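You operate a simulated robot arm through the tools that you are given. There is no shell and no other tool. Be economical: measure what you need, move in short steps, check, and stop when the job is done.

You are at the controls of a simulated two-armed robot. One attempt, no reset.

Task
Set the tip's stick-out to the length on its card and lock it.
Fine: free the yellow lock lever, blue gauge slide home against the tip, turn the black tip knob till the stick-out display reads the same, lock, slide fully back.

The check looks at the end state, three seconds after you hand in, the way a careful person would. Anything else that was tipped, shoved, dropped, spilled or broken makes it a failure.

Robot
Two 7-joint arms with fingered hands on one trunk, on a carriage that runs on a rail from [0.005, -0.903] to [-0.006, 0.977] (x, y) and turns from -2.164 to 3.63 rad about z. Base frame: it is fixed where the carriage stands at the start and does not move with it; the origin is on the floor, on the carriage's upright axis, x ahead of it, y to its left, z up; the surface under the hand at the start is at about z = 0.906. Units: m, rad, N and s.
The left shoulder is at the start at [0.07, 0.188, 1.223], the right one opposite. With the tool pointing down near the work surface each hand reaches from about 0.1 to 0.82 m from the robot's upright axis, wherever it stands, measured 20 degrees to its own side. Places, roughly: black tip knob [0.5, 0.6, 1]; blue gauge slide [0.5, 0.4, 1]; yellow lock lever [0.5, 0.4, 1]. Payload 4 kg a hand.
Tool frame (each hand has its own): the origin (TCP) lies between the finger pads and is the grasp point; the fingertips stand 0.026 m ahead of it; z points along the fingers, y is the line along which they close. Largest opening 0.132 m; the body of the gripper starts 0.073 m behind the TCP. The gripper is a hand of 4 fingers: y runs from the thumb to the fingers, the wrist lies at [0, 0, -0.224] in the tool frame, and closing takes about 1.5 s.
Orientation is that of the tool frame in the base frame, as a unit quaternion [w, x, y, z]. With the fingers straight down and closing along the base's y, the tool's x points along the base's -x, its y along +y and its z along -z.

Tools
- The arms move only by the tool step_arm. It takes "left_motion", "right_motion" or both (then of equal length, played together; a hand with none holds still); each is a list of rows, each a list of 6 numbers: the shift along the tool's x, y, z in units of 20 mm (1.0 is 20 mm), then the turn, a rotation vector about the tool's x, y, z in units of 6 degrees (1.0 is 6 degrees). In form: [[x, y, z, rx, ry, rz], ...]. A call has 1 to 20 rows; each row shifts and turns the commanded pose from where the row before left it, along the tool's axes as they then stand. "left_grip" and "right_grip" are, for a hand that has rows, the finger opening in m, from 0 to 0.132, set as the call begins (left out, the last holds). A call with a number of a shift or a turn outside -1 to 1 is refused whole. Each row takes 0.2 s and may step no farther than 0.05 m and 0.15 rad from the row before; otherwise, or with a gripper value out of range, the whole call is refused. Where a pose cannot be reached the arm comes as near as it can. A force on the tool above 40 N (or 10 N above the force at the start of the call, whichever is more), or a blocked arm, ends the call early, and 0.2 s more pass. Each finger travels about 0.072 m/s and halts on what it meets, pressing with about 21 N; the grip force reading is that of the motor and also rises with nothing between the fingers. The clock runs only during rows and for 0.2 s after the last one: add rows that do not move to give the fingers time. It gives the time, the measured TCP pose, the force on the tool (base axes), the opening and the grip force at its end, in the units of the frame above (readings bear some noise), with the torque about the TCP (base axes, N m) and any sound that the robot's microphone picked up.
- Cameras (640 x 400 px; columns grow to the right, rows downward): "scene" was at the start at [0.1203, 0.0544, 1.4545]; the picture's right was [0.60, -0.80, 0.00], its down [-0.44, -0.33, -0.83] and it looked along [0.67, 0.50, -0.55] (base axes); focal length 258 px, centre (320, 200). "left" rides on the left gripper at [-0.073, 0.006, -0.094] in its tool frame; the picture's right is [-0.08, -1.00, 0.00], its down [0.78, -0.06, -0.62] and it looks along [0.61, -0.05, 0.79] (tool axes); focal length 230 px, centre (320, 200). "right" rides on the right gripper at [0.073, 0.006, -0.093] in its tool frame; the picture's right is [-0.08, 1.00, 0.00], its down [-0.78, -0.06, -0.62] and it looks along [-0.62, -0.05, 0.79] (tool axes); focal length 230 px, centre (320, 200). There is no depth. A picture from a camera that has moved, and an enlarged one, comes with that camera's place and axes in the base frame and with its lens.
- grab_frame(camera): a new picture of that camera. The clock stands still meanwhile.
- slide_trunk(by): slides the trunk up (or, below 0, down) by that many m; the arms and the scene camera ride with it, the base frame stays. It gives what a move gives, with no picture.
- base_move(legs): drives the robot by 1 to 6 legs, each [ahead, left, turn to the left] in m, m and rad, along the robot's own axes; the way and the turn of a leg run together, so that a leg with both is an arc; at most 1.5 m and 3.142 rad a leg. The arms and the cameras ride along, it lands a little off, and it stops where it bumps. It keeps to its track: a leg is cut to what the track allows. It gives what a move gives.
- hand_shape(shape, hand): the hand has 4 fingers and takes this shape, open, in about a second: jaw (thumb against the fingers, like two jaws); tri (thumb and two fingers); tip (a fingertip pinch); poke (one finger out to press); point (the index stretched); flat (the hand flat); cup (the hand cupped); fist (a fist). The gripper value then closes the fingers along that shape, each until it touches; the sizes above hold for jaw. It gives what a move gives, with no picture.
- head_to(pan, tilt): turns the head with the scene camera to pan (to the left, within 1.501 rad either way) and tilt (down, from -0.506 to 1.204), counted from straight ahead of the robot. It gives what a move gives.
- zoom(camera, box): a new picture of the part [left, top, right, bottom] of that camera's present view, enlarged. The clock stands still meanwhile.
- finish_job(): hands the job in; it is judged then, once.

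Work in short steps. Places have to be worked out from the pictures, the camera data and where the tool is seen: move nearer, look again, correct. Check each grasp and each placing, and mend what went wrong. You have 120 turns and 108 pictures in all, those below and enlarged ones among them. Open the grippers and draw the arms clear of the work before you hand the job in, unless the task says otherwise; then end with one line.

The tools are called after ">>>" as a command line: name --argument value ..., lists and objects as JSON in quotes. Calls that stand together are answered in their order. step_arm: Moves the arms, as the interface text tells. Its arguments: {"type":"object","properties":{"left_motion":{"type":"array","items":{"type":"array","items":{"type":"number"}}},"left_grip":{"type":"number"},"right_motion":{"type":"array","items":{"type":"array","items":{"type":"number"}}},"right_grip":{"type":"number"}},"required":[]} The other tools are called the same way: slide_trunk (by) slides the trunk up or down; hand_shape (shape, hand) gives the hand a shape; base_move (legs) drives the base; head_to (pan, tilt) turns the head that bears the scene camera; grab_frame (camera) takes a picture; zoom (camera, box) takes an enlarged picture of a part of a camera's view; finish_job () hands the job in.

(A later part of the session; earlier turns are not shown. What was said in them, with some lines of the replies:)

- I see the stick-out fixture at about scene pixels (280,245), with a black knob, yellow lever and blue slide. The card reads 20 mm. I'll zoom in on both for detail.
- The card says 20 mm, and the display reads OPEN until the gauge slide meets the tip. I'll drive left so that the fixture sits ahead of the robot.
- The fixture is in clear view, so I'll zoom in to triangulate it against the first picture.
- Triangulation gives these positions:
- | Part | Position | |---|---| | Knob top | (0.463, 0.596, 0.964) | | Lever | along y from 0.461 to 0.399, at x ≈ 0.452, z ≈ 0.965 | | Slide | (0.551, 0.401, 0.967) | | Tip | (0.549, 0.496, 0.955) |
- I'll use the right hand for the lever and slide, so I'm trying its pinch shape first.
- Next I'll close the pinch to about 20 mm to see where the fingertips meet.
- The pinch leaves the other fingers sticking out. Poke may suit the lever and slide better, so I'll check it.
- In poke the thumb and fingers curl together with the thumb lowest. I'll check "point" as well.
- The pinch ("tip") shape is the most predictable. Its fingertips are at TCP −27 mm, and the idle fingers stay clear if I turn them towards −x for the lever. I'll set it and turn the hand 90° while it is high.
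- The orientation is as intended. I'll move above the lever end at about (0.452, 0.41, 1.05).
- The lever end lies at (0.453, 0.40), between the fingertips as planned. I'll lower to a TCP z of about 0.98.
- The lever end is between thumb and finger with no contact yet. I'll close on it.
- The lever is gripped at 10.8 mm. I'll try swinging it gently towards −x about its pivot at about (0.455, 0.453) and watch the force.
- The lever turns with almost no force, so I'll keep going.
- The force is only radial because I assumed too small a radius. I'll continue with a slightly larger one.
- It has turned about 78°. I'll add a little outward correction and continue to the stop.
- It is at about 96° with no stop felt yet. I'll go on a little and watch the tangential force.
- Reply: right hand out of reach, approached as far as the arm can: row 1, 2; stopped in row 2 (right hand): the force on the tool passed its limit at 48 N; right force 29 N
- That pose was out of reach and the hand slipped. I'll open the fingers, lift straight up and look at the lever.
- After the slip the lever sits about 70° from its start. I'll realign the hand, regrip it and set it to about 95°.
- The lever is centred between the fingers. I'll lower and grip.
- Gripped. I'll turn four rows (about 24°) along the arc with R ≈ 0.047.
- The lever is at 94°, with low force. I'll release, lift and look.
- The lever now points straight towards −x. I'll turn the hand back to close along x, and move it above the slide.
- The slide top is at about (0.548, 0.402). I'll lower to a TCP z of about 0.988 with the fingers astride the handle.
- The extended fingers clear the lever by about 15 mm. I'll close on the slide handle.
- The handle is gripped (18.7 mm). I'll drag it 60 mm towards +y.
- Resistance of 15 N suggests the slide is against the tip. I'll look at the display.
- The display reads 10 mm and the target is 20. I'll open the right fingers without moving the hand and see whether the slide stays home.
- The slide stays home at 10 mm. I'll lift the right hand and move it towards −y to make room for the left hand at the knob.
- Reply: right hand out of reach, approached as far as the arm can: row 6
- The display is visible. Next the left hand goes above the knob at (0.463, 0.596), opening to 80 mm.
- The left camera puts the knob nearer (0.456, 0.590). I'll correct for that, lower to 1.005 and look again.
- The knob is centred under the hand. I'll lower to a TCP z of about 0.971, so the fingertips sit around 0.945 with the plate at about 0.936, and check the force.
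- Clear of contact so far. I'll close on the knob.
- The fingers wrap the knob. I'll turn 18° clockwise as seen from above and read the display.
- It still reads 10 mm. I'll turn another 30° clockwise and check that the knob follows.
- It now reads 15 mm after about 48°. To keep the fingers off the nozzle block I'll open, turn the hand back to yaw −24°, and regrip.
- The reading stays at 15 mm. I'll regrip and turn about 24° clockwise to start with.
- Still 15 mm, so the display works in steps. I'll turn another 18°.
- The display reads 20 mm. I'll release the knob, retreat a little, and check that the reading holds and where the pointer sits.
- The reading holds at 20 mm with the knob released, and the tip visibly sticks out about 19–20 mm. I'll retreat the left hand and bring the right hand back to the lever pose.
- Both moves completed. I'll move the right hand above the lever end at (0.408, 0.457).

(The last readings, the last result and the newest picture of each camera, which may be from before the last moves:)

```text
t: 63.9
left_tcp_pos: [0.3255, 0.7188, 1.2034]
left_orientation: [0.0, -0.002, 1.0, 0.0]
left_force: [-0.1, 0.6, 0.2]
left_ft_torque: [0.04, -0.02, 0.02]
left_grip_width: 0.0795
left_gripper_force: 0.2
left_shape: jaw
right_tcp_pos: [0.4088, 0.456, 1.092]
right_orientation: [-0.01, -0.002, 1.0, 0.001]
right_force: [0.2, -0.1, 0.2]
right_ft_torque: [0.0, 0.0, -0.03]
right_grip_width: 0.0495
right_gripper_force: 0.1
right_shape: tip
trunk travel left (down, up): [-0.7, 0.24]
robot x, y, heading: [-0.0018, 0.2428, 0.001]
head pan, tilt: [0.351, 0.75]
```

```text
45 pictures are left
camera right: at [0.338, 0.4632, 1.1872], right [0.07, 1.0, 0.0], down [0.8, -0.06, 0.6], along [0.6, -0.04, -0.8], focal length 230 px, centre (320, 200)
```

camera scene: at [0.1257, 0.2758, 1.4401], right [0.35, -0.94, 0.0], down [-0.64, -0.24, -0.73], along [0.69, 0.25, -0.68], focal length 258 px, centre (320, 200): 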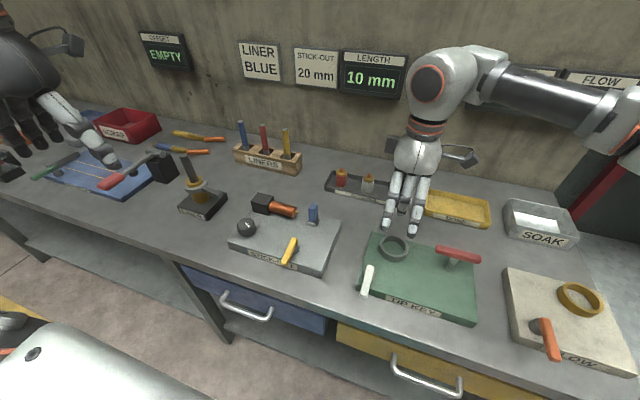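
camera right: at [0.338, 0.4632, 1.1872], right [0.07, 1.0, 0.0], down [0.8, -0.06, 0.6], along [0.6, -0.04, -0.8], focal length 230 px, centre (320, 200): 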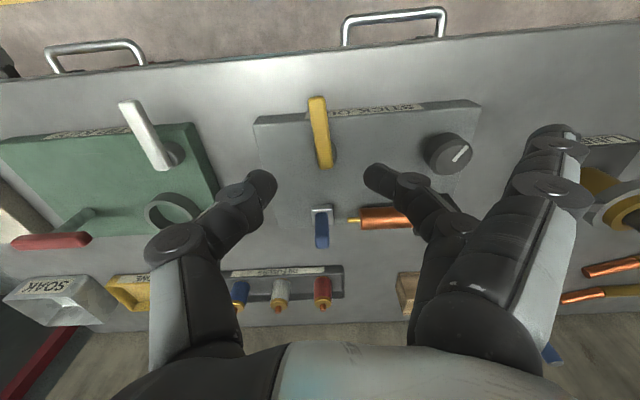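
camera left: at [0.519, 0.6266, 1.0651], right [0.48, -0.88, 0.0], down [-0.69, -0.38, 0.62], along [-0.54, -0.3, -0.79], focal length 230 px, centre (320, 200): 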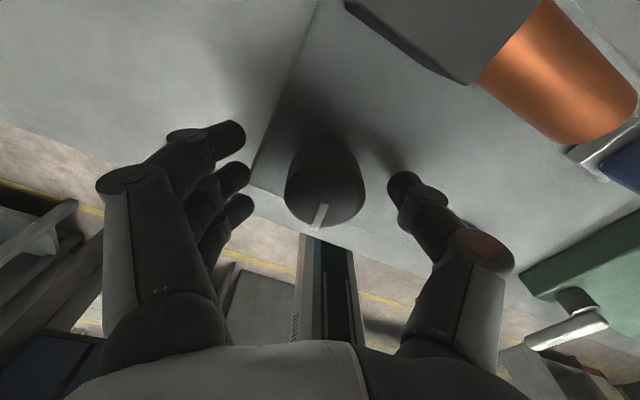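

The lever is centred. I'll lower to 0.98 and grip.

>>> step_arm --right_motion '[[0, 0, 0.8, 0, 0, 0], [0, 0, 0.8, 0, 0, 0], [0, 0, 0.8, 0, 0, 0], [0, 0, 0.8, 0, 0, 0], [0, 0, 0.8, 0, 0, 0], [0, 0, 0.8, 0, 0, 0], [0, 0, 0.8, 0, 0, 0]]'

>>> step_arm --right_motion '[[0, 0, 0, 0, 0, 0], [0, 0, 0, 0, 0, 0], [0, 0, 0, 0, 0, 0], [0, 0, 0, 0, 0, 0], [0, 0, 0, 0, 0, 0]]' --right_grip 0.0

```text
t: 65.5
left_tcp_pos: [0.3266, 0.7182, 1.2023]
left_orientation: [0.0, -0.003, 1.0, -0.001]
left_force: [-0.2, 0.4, 0.6]
left_ft_torque: [0.0, 0.01, 0.0]
left_grip_width: 0.0797
left_gripper_force: 0.0
left_shape: jaw
right_tcp_pos: [0.4057, 0.4572, 0.9813]
right_orientation: [-0.01, -0.001, 1.0, 0.002]
right_force: [0.1, 0.0, -0.3]
right_ft_torque: [0.0, -0.04, 0.01]
right_grip_width: 0.0495
right_gripper_force: 0.1
right_shape: tip
trunk travel left (down, up): [-0.7, 0.24]
robot x, y, heading: [-0.0007, 0.2472, 0.005]
head pan, tilt: [0.351, 0.75]
```

```text
t: 66.7
left_tcp_pos: [0.3263, 0.7198, 1.2026]
left_orientation: [0.0, -0.001, 1.0, 0.0]
left_force: [0.0, 0.7, -1.1]
left_ft_torque: [0.03, 0.0, 0.01]
left_grip_width: 0.0793
left_gripper_force: 0.1
left_shape: jaw
right_tcp_pos: [0.4054, 0.4572, 0.9816]
right_orientation: [-0.01, -0.002, 1.0, 0.002]
right_force: [-1.5, 0.1, -3.8]
right_ft_torque: [0.03, 0.01, 0.05]
right_grip_width: 0.0108
right_gripper_force: 21.5
right_shape: tip
trunk travel left (down, up): [-0.7, 0.24]
robot x, y, heading: [-0.0015, 0.2453, 0.004]
head pan, tilt: [0.351, 0.75]
```

Gripped at 10.8 mm. I'll swing the lever back towards its locked direction (−y), the first 48°.

>>> step_arm --right_motion '[[-0.01, -0.24, 0, 0, 0, -1], [-0.01, -0.24, 0, 0, 0, -1], [-0.01, -0.24, 0, 0, 0, -1], [-0.01, -0.24, 0, 0, 0, -1], [-0.01, -0.24, 0, 0, 0, -1], [-0.01, -0.24, 0, 0, 0, -1], [-0.01, -0.24, 0, 0, 0, -1], [-0.01, -0.24, 0, 0, 0, -1]]'

```text
t: 68.5
left_tcp_pos: [0.3273, 0.72, 1.2026]
left_orientation: [-0.001, -0.001, 1.0, 0.0]
left_force: [-0.7, -0.7, 0.5]
left_ft_torque: [-0.02, -0.02, -0.03]
left_grip_width: 0.0794
left_gripper_force: 0.1
left_shape: jaw
right_tcp_pos: [0.4213, 0.4241, 0.9798]
right_orientation: [-0.01, -0.409, 0.912, 0.007]
right_force: [5.7, 7.0, -0.2]
right_ft_torque: [0.09, -0.1, -0.05]
right_grip_width: 0.0106
right_gripper_force: 21.1
right_shape: tip
trunk travel left (down, up): [-0.7, 0.24]
robot x, y, heading: [-0.0016, 0.2494, 0.002]
head pan, tilt: [0.351, 0.75]
```

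The force is small and radial, pointing inward. I'll correct slightly and continue.

>>> step_arm --right_motion '[[-0.06, -0.23, 0, 0, 0, -1], [-0.05, -0.23, 0, 0, 0, -1], [-0.01, -0.23, 0, 0, 0, -1], [-0.01, -0.23, 0, 0, 0, -1], [-0.01, -0.23, 0, 0, 0, -1], [-0.01, -0.23, 0, 0, 0, -1], [-0.01, -0.23, 0, 0, 0, -1]]'

>>> grab_frame --camera "right"

```text
t: 70.1
left_tcp_pos: [0.3263, 0.7191, 1.2032]
left_orientation: [0.0, -0.002, 1.0, 0.0]
left_force: [0.2, 0.4, 1.5]
left_ft_torque: [-0.02, -0.02, 0.01]
left_grip_width: 0.0794
left_gripper_force: 0.2
left_shape: jaw
right_tcp_pos: [0.4514, 0.4125, 0.9795]
right_orientation: [0.006, 0.709, -0.706, -0.009]
right_force: [2.4, -0.8, 7.7]
right_ft_torque: [0.01, -0.01, -0.14]
right_grip_width: 0.0109
right_gripper_force: 21.4
right_shape: tip
trunk travel left (down, up): [-0.7, 0.24]
robot x, y, heading: [0.0035, 0.2477, 0.007]
head pan, tilt: [0.351, 0.75]
```

```text
44 pictures are left
camera right: at [0.4482, 0.3405, 1.073], right [-1.0, 0.07, 0.02], down [0.07, 0.78, 0.62], along [0.03, 0.62, -0.79], focal length 230 px, centre (320, 200)
```

right: 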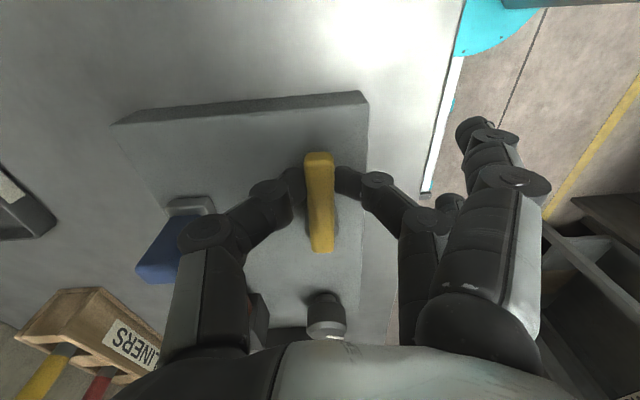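

The lever is back at its original direction. I'll go a bit further to seat it against its stop, watching the force.

>>> step_arm --right_motion '[[0, -0.2, 0, 0, 0, -0.6], [0, -0.2, 0, 0, 0, -0.6]]'

>>> grab_frame --camera "right"

```text
t: 70.7
left_tcp_pos: [0.3248, 0.7192, 1.2045]
left_orientation: [0.001, -0.002, 1.0, 0.0]
left_force: [0.1, 0.6, 0.0]
left_ft_torque: [-0.01, 0.01, -0.01]
left_grip_width: 0.0796
left_gripper_force: 0.0
left_shape: jaw
right_tcp_pos: [0.4565, 0.4137, 0.9808]
right_orientation: [0.006, 0.752, -0.659, -0.009]
right_force: [-10.4, 0.0, 4.5]
right_ft_torque: [-0.02, 0.29, -0.27]
right_grip_width: 0.0112
right_gripper_force: 21.2
right_shape: tip
trunk travel left (down, up): [-0.7, 0.24]
robot x, y, heading: [-0.002, 0.2489, 0.007]
head pan, tilt: [0.351, 0.75]
```

```text
43 pictures are left
camera right: at [0.4629, 0.3408, 1.0728], right [-1.0, -0.05, 0.02], down [-0.03, 0.78, 0.62], along [-0.05, 0.62, -0.78], focal length 230 px, centre (320, 200)
```

right: 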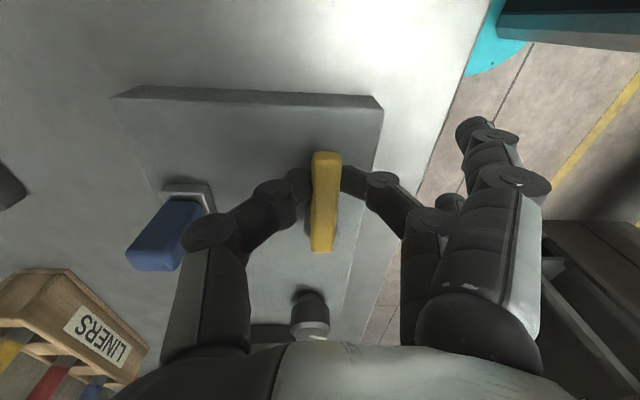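

A 10 N tangential resistance shows the lever is at its end stop. I'll release and lift.

>>> step_arm --right_motion '[[0, 0.15, 0, 0, 0, 0.5], [0, 0, 0, 0, 0, 0], [0, 0, 0, 0, 0, 0], [0, 0, 0, 0, 0, 0], [0, 0, -0.5, 0, 0, 0], [0, 0, -1, 0, 0, 0], [0, 0, -1, 0, 0, 0], [0, 0, -1, 0, 0, 0], [0, 0, -1, 0, 0, 0], [0, 0, -1, 0, 0, 0]]' --right_grip 0.05

>>> grab_frame --camera "right"

>>> grab_frame --camera "scene"

```text
t: 72.9
left_tcp_pos: [0.3255, 0.7176, 1.2031]
left_orientation: [0.0, -0.001, 1.0, 0.0]
left_force: [0.1, 0.6, -0.6]
left_ft_torque: [-0.01, 0.01, 0.0]
left_grip_width: 0.0796
left_gripper_force: 0.0
left_shape: jaw
right_tcp_pos: [0.4577, 0.4128, 1.0906]
right_orientation: [0.006, 0.734, -0.679, -0.009]
right_force: [-0.4, 0.2, -0.2]
right_ft_torque: [0.02, -0.02, -0.01]
right_grip_width: 0.0493
right_gripper_force: 0.1
right_shape: tip
trunk travel left (down, up): [-0.7, 0.24]
robot x, y, heading: [-0.0034, 0.2434, 0.005]
head pan, tilt: [0.351, 0.75]
```

```text
42 pictures are left
camera right: at [0.4599, 0.3398, 1.1832], right [-1.0, 0.0, 0.02], down [0.01, 0.79, 0.62], along [-0.02, 0.62, -0.78], focal length 230 px, centre (320, 200)
```

right: 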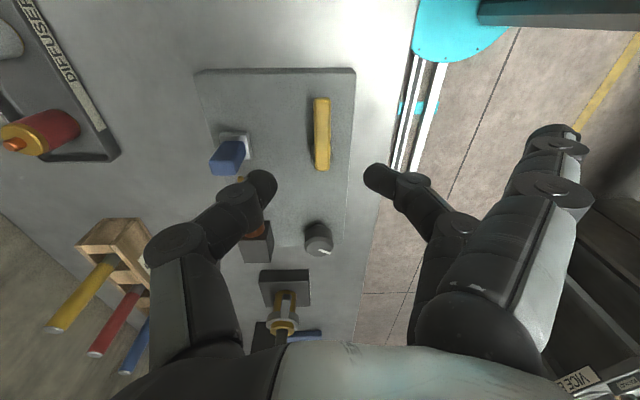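

```text
41 pictures are left
camera scene: at [0.1254, 0.277, 1.4401], right [0.35, -0.94, 0.0], down [-0.64, -0.24, -0.73], along [0.69, 0.25, -0.68], focal length 258 px, centre (320, 200)
```

scene: 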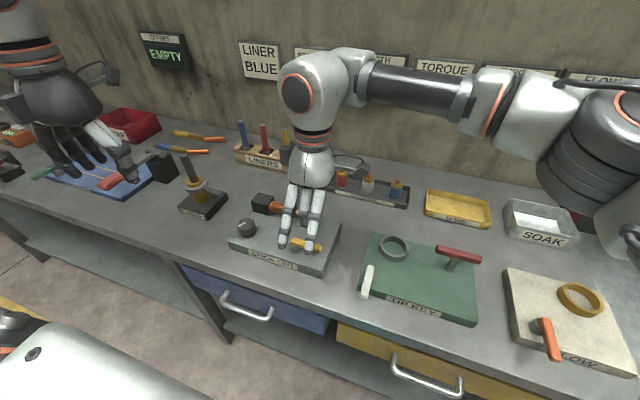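

The lever is parallel again. I'll realign the yaw and move above the slide at (0.548, 0.458).

>>> step_arm --right_motion '[[0, 0, 0, 0, 0, 0.75], [-0.46, -0.9, 0, 0, 0, 0], [-0.46, -0.9, 0, 0, 0, 0], [-0.46, -0.9, 0, 0, 0, 0], [-0.46, -0.9, 0, 0, 0, 0], [-0.46, -0.9, 0, 0, 0, 0], [0, 0, 0, 0, 0, 0]]'

>>> grab_frame --camera "right"

>>> zoom --camera "scene" --box '[220, 150, 380, 280]'

```text
t: 74.5
left_tcp_pos: [0.3269, 0.718, 1.2032]
left_orientation: [0.0, -0.002, 1.0, 0.0]
left_force: [-0.4, -0.2, 0.4]
left_ft_torque: [0.01, -0.03, 0.0]
left_grip_width: 0.0796
left_gripper_force: 0.0
left_shape: jaw
right_tcp_pos: [0.5494, 0.4547, 1.088]
right_orientation: [-0.005, -0.706, 0.708, 0.009]
right_force: [0.0, 0.5, -0.7]
right_ft_torque: [-0.02, 0.01, -0.02]
right_grip_width: 0.0496
right_gripper_force: 0.1
right_shape: tip
trunk travel left (down, up): [-0.7, 0.24]
robot x, y, heading: [-0.0013, 0.2492, 0.004]
head pan, tilt: [0.351, 0.75]
```

```text
40 pictures are left
camera right: at [0.5447, 0.3829, 1.1817], right [-1.0, 0.08, 0.02], down [0.07, 0.78, 0.62], along [0.03, 0.62, -0.78], focal length 230 px, centre (320, 200)
```

right: 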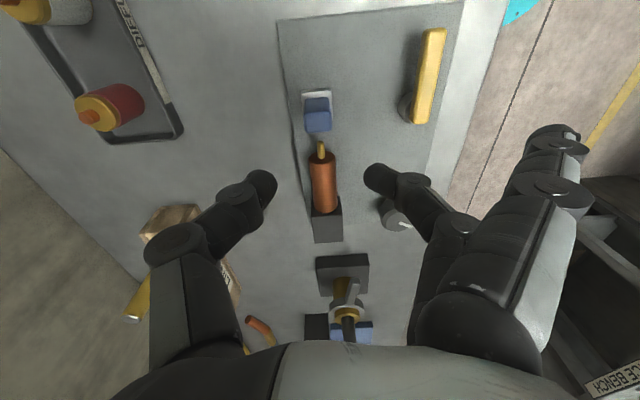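

```text
3.08 times, centred on (300, 215) of scene
camera zoom: at [0.1256, 0.2764, 1.4401], right [0.35, -0.94, 0.0], down [-0.64, -0.24, -0.73], along [0.69, 0.25, -0.68], focal length 794 px, centre (382, 154)
```

zoom: 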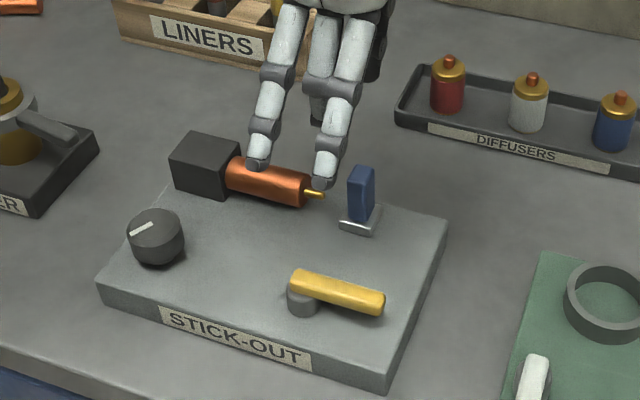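

The slide is at about (0.548, 0.449). I'll shift −5 mm in y and lower to z ≈ 0.998.

>>> step_arm --right_motion '[[0.25, 0.05, 0.75, 0, 0, 0], [0, 0, 0.75, 0, 0, 0], [0, 0, 0.75, 0, 0, 0], [0, 0, 0.75, 0, 0, 0], [0, 0, 0.75, 0, 0, 0], [0, 0, 0.75, 0, 0, 0]]'

>>> grab_frame --camera "right"

>>> zoom --camera "scene" --box '[220, 150, 380, 280]'

```text
t: 75.9
left_tcp_pos: [0.3268, 0.7183, 1.2035]
left_orientation: [0.0, -0.001, 1.0, -0.001]
left_force: [1.5, -0.7, 0.4]
left_ft_torque: [0.03, -0.05, -0.02]
left_grip_width: 0.0795
left_gripper_force: 0.1
left_shape: jaw
right_tcp_pos: [0.547, 0.4539, 0.9967]
right_orientation: [-0.007, -0.707, 0.708, 0.009]
right_force: [0.1, 0.5, -0.3]
right_ft_torque: [-0.01, -0.03, 0.03]
right_grip_width: 0.0495
right_gripper_force: 0.1
right_shape: tip
trunk travel left (down, up): [-0.7, 0.24]
robot x, y, heading: [-0.0042, 0.247, 0.003]
head pan, tilt: [0.351, 0.75]
```

```text
38 pictures are left
camera right: at [0.5428, 0.3815, 1.0905], right [-1.0, 0.08, 0.02], down [0.08, 0.78, 0.62], along [0.03, 0.62, -0.79], focal length 230 px, centre (320, 200)
```

right: 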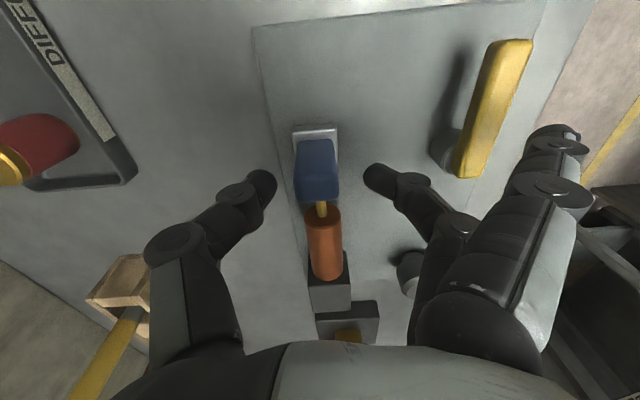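

```text
3.08 times, centred on (300, 215) of scene
camera zoom: at [0.1261, 0.277, 1.4401], right [0.35, -0.94, 0.0], down [-0.64, -0.24, -0.73], along [0.69, 0.25, -0.68], focal length 794 px, centre (382, 154)
```

zoom: 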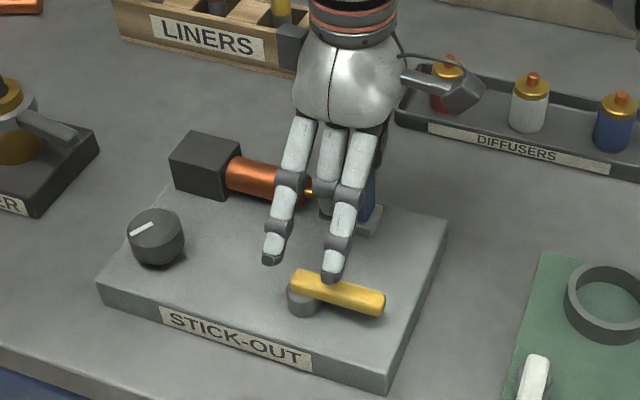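

The fingers are astride the slide, and the extended ones curl away from the lever on closing. I'll grip and check.

>>> step_arm --right_motion '[[0, 0, 0, 0, 0, 0], [0, 0, 0, 0, 0, 0], [0, 0, 0, 0, 0, 0], [0, 0, 0, 0, 0, 0], [0, 0, 0, 0, 0, 0]]' --right_grip 0.0

>>> zoom --camera "scene" --box '[220, 40, 420, 280]'

```text
t: 77.1
left_tcp_pos: [0.326, 0.7181, 1.2029]
left_orientation: [-0.001, -0.001, 1.0, 0.0]
left_force: [-0.1, 0.3, 0.8]
left_ft_torque: [-0.03, -0.01, -0.02]
left_grip_width: 0.0795
left_gripper_force: 0.1
left_shape: jaw
right_tcp_pos: [0.5458, 0.4534, 0.9974]
right_orientation: [-0.006, -0.706, 0.708, 0.008]
right_force: [-1.0, -0.3, -4.2]
right_ft_torque: [-0.02, 0.05, -0.02]
right_grip_width: 0.0188
right_gripper_force: 20.9
right_shape: tip
trunk travel left (down, up): [-0.7, 0.24]
robot x, y, heading: [0.0022, 0.2469, 0.001]
head pan, tilt: [0.351, 0.75]
```

```text
1.67 times, centred on (320, 160) of scene
camera zoom: at [0.126, 0.277, 1.4401], right [0.35, -0.94, 0.0], down [-0.64, -0.24, -0.73], along [0.69, 0.25, -0.68], focal length 430 px, centre (320, 267)
```

zoom: 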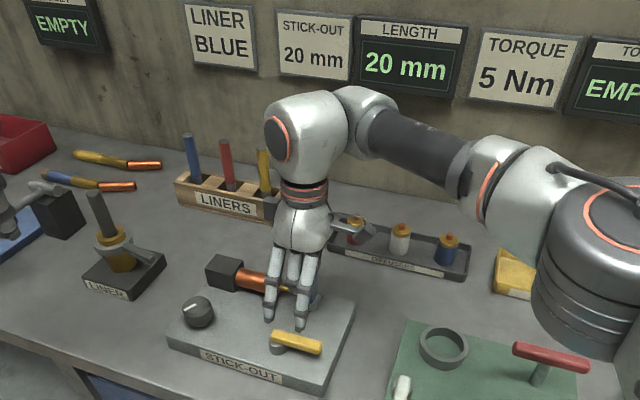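

The display still shows 20 mm with the lever locked. I'll drag the slide back 52 mm to its end stop.

>>> step_arm --right_motion '[[0.4, 0, 0, 0, 0, 0], [0.4, 0, 0, 0, 0, 0], [0.4, 0, 0, 0, 0, 0], [0.4, 0, 0, 0, 0, 0], [0.4, 0, 0, 0, 0, 0], [0.3, 0, 0, 0, 0, 0], [0.3, 0, 0, 0, 0, 0]]'

>>> zoom --camera "scene" --box '[220, 150, 380, 280]'

```text
t: 78.7
left_tcp_pos: [0.3272, 0.7193, 1.2024]
left_orientation: [0.0, -0.002, 1.0, -0.001]
left_force: [0.0, 0.5, -0.4]
left_ft_torque: [0.04, -0.01, 0.01]
left_grip_width: 0.0798
left_gripper_force: 0.0
left_shape: jaw
right_tcp_pos: [0.5463, 0.4024, 0.9974]
right_orientation: [-0.007, -0.707, 0.707, 0.01]
right_force: [-0.5, 6.3, -6.4]
right_ft_torque: [0.09, 0.05, 0.01]
right_grip_width: 0.0184
right_gripper_force: 20.9
right_shape: tip
trunk travel left (down, up): [-0.7, 0.24]
robot x, y, heading: [-0.0006, 0.2445, -0.0]
head pan, tilt: [0.351, 0.75]
```

```text
3.08 times, centred on (300, 215) of scene
camera zoom: at [0.1269, 0.2791, 1.44], right [0.35, -0.94, 0.0], down [-0.64, -0.24, -0.73], along [0.69, 0.25, -0.68], focal length 794 px, centre (382, 154)
```

zoom: 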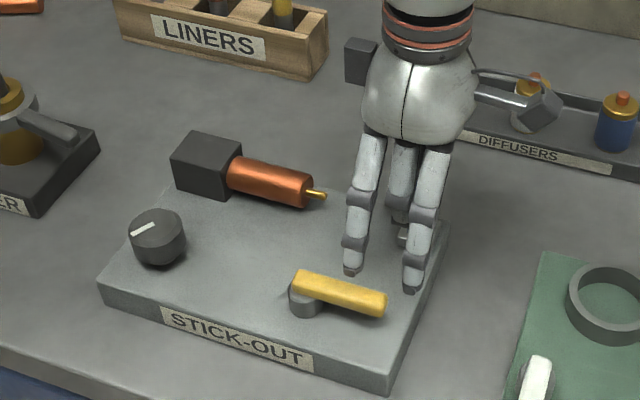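

There is 6 N of resistance. I'll press another 5 mm to be sure it's at the stop.

>>> step_arm --right_motion '[[0.13, 0, 0, 0, 0, 0], [0.12, 0, 0, 0, 0, 0]]'

>>> step_arm --right_motion '[[0, 0, 0, 0, 0, 0], [0, 0, 0, 0, 0, 0], [0, 0, 0, 0, 0, 0], [0, 0, 0, 0, 0, 0], [0, 0, -0.5, 0, 0, 0], [0, 0, -1, 0, 0, 0], [0, 0, -1, 0, 0, 0], [0, 0, -1, 0, 0, 0], [0, 0, -1, 0, 0, 0], [0, 0, -1, 0, 0, 0]]' --right_grip 0.06

>>> grab_frame --camera "right"

```text
t: 79.3
left_tcp_pos: [0.3276, 0.7235, 1.2017]
left_orientation: [-0.001, -0.001, 1.0, -0.003]
left_force: [0.2, 0.6, 0.0]
left_ft_torque: [0.03, -0.02, -0.01]
left_grip_width: 0.0797
left_gripper_force: 0.1
left_shape: jaw
right_tcp_pos: [0.545, 0.4014, 0.9979]
right_orientation: [-0.006, -0.707, 0.707, 0.009]
right_force: [3.7, 25.4, -3.7]
right_ft_torque: [0.45, -0.09, 0.12]
right_grip_width: 0.0182
right_gripper_force: 21.0
right_shape: tip
trunk travel left (down, up): [-0.7, 0.24]
robot x, y, heading: [-0.0015, 0.2482, 0.005]
head pan, tilt: [0.351, 0.75]
```

```text
t: 81.5
left_tcp_pos: [0.3263, 0.7184, 1.2033]
left_orientation: [0.0, -0.002, 1.0, 0.0]
left_force: [0.4, 0.3, 0.3]
left_ft_torque: [-0.03, 0.01, -0.01]
left_grip_width: 0.0795
left_gripper_force: 0.1
left_shape: jaw
right_tcp_pos: [0.5491, 0.3967, 1.1078]
right_orientation: [-0.006, -0.707, 0.707, 0.008]
right_force: [0.2, 0.4, -0.6]
right_ft_torque: [0.02, -0.01, 0.02]
right_grip_width: 0.0594
right_gripper_force: 0.2
right_shape: tip
trunk travel left (down, up): [-0.7, 0.24]
robot x, y, heading: [-0.0019, 0.2486, 0.005]
head pan, tilt: [0.351, 0.75]
```

```text
34 pictures are left
camera right: at [0.5447, 0.3242, 1.2013], right [-1.0, 0.08, 0.02], down [0.08, 0.78, 0.62], along [0.03, 0.62, -0.79], focal length 230 px, centre (320, 200)
```

right: 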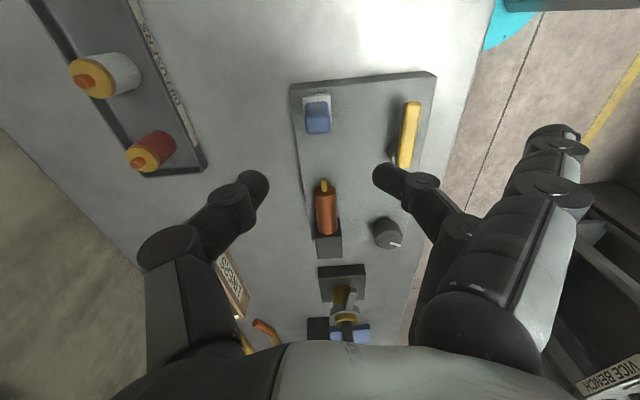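

The 25 N stop confirms the slide is fully back. I'll draw the right arm up and clear, then take a final look.

>>> step_arm --right_motion '[[0, 0, -1, 0, 0, 1], [0, 0, -1, 0, 0, 1], [0, 0, -1, 0, 0, 1], [0, 0, -1, 0, 0, 1], [0, 0, -1, 0, 0, 1], [0, 0, -1, 0, 0, 1], [0, 0, 0, 0, 0, 1], [0, 0, 0, 0, 0, 1], [0, 0, 0, 0, 0, 1], [0, 0, 0, 0, 0, 1], [0, 0, 0, 0, 0, 1], [0, 0, 0, 0, 0, 1], [0, 0, 0, 0, 0, 1], [0, 0, 0, 0, 0, 1], [0, 0, 0, 0, 0, 1], [0, -1, 0, 0, 0, 0], [0, -1, 0, 0, 0, 0], [0, -1, 0, 0, 0, 0], [0, -1, 0, 0, 0, 0], [0, -1, 0, 0, 0, 0]]' --right_grip 0.13

>>> step_arm --right_motion '[[0, -1, 0, 0, 0, 0], [0, -1, 0, 0, 0, 0], [0, -1, 0, 0, 0, 0], [0, -1, 0, 0, 0, 0], [0, -1, 0, 0, 0, 0]]'

>>> zoom --camera "scene" --box '[220, 180, 350, 280]'

>>> grab_frame --camera "scene"

```text
t: 85.7
left_tcp_pos: [0.326, 0.7175, 1.2041]
left_orientation: [0.0, -0.002, 1.0, 0.001]
left_force: [0.7, -0.7, -0.3]
left_ft_torque: [0.02, -0.01, 0.03]
left_grip_width: 0.0794
left_gripper_force: 0.1
left_shape: jaw
right_tcp_pos: [0.5498, 0.2937, 1.2278]
right_orientation: [-0.011, 0.001, 1.0, 0.001]
right_force: [0.2, 0.4, 0.0]
right_ft_torque: [-0.02, 0.02, -0.01]
right_grip_width: 0.1298
right_gripper_force: 0.0
right_shape: tip
trunk travel left (down, up): [-0.7, 0.24]
robot x, y, heading: [-0.0021, 0.248, 0.004]
head pan, tilt: [0.351, 0.75]
```

```text
t: 86.9
left_tcp_pos: [0.3268, 0.7177, 1.2042]
left_orientation: [0.0, -0.002, 1.0, 0.001]
left_force: [-0.7, 0.6, 0.0]
left_ft_torque: [0.02, 0.04, -0.01]
left_grip_width: 0.0794
left_gripper_force: 0.0
left_shape: jaw
right_tcp_pos: [0.5499, 0.1945, 1.228]
right_orientation: [-0.011, 0.002, 1.0, 0.003]
right_force: [0.0, -0.2, -0.2]
right_ft_torque: [0.02, -0.02, 0.0]
right_grip_width: 0.1299
right_gripper_force: 0.1
right_shape: tip
trunk travel left (down, up): [-0.7, 0.24]
robot x, y, heading: [-0.0048, 0.247, 0.002]
head pan, tilt: [0.351, 0.75]
```

```text
4.00 times, centred on (285, 230) of scene
camera zoom: at [0.1257, 0.2757, 1.4402], right [0.35, -0.94, 0.0], down [-0.64, -0.24, -0.73], along [0.69, 0.25, -0.68], focal length 1032 px, centre (460, 80)
```

zoom: 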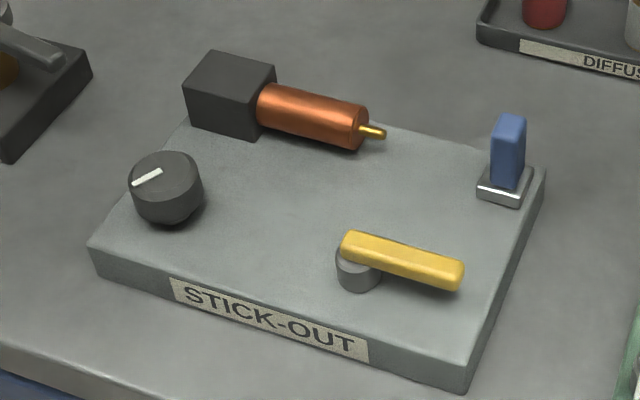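

```text
32 pictures are left
camera scene: at [0.1257, 0.2757, 1.4402], right [0.35, -0.94, 0.0], down [-0.64, -0.24, -0.73], along [0.69, 0.25, -0.68], focal length 258 px, centre (320, 200)
```

scene: 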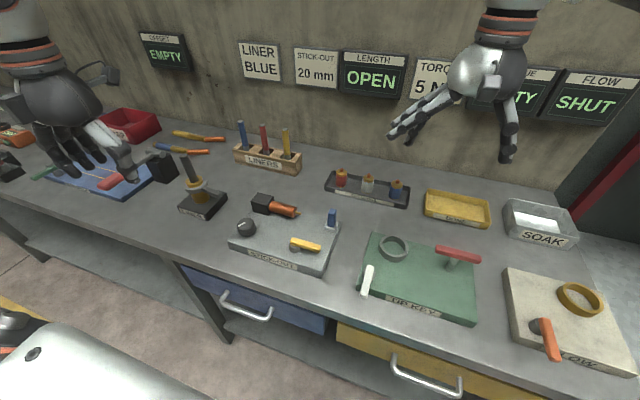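

The slide is back where it started, the lever is at its original locked stop, the tip is longer, the display reads OPEN again, and nothing else has moved. I'm handing it in.

>>> finish_job

```text
The job is handed in.
```

I set the tip's stick-out to 20 mm to match its card. The display still read 20 mm after I turned the lever back to lock. The slide is fully back and both arms are clear.
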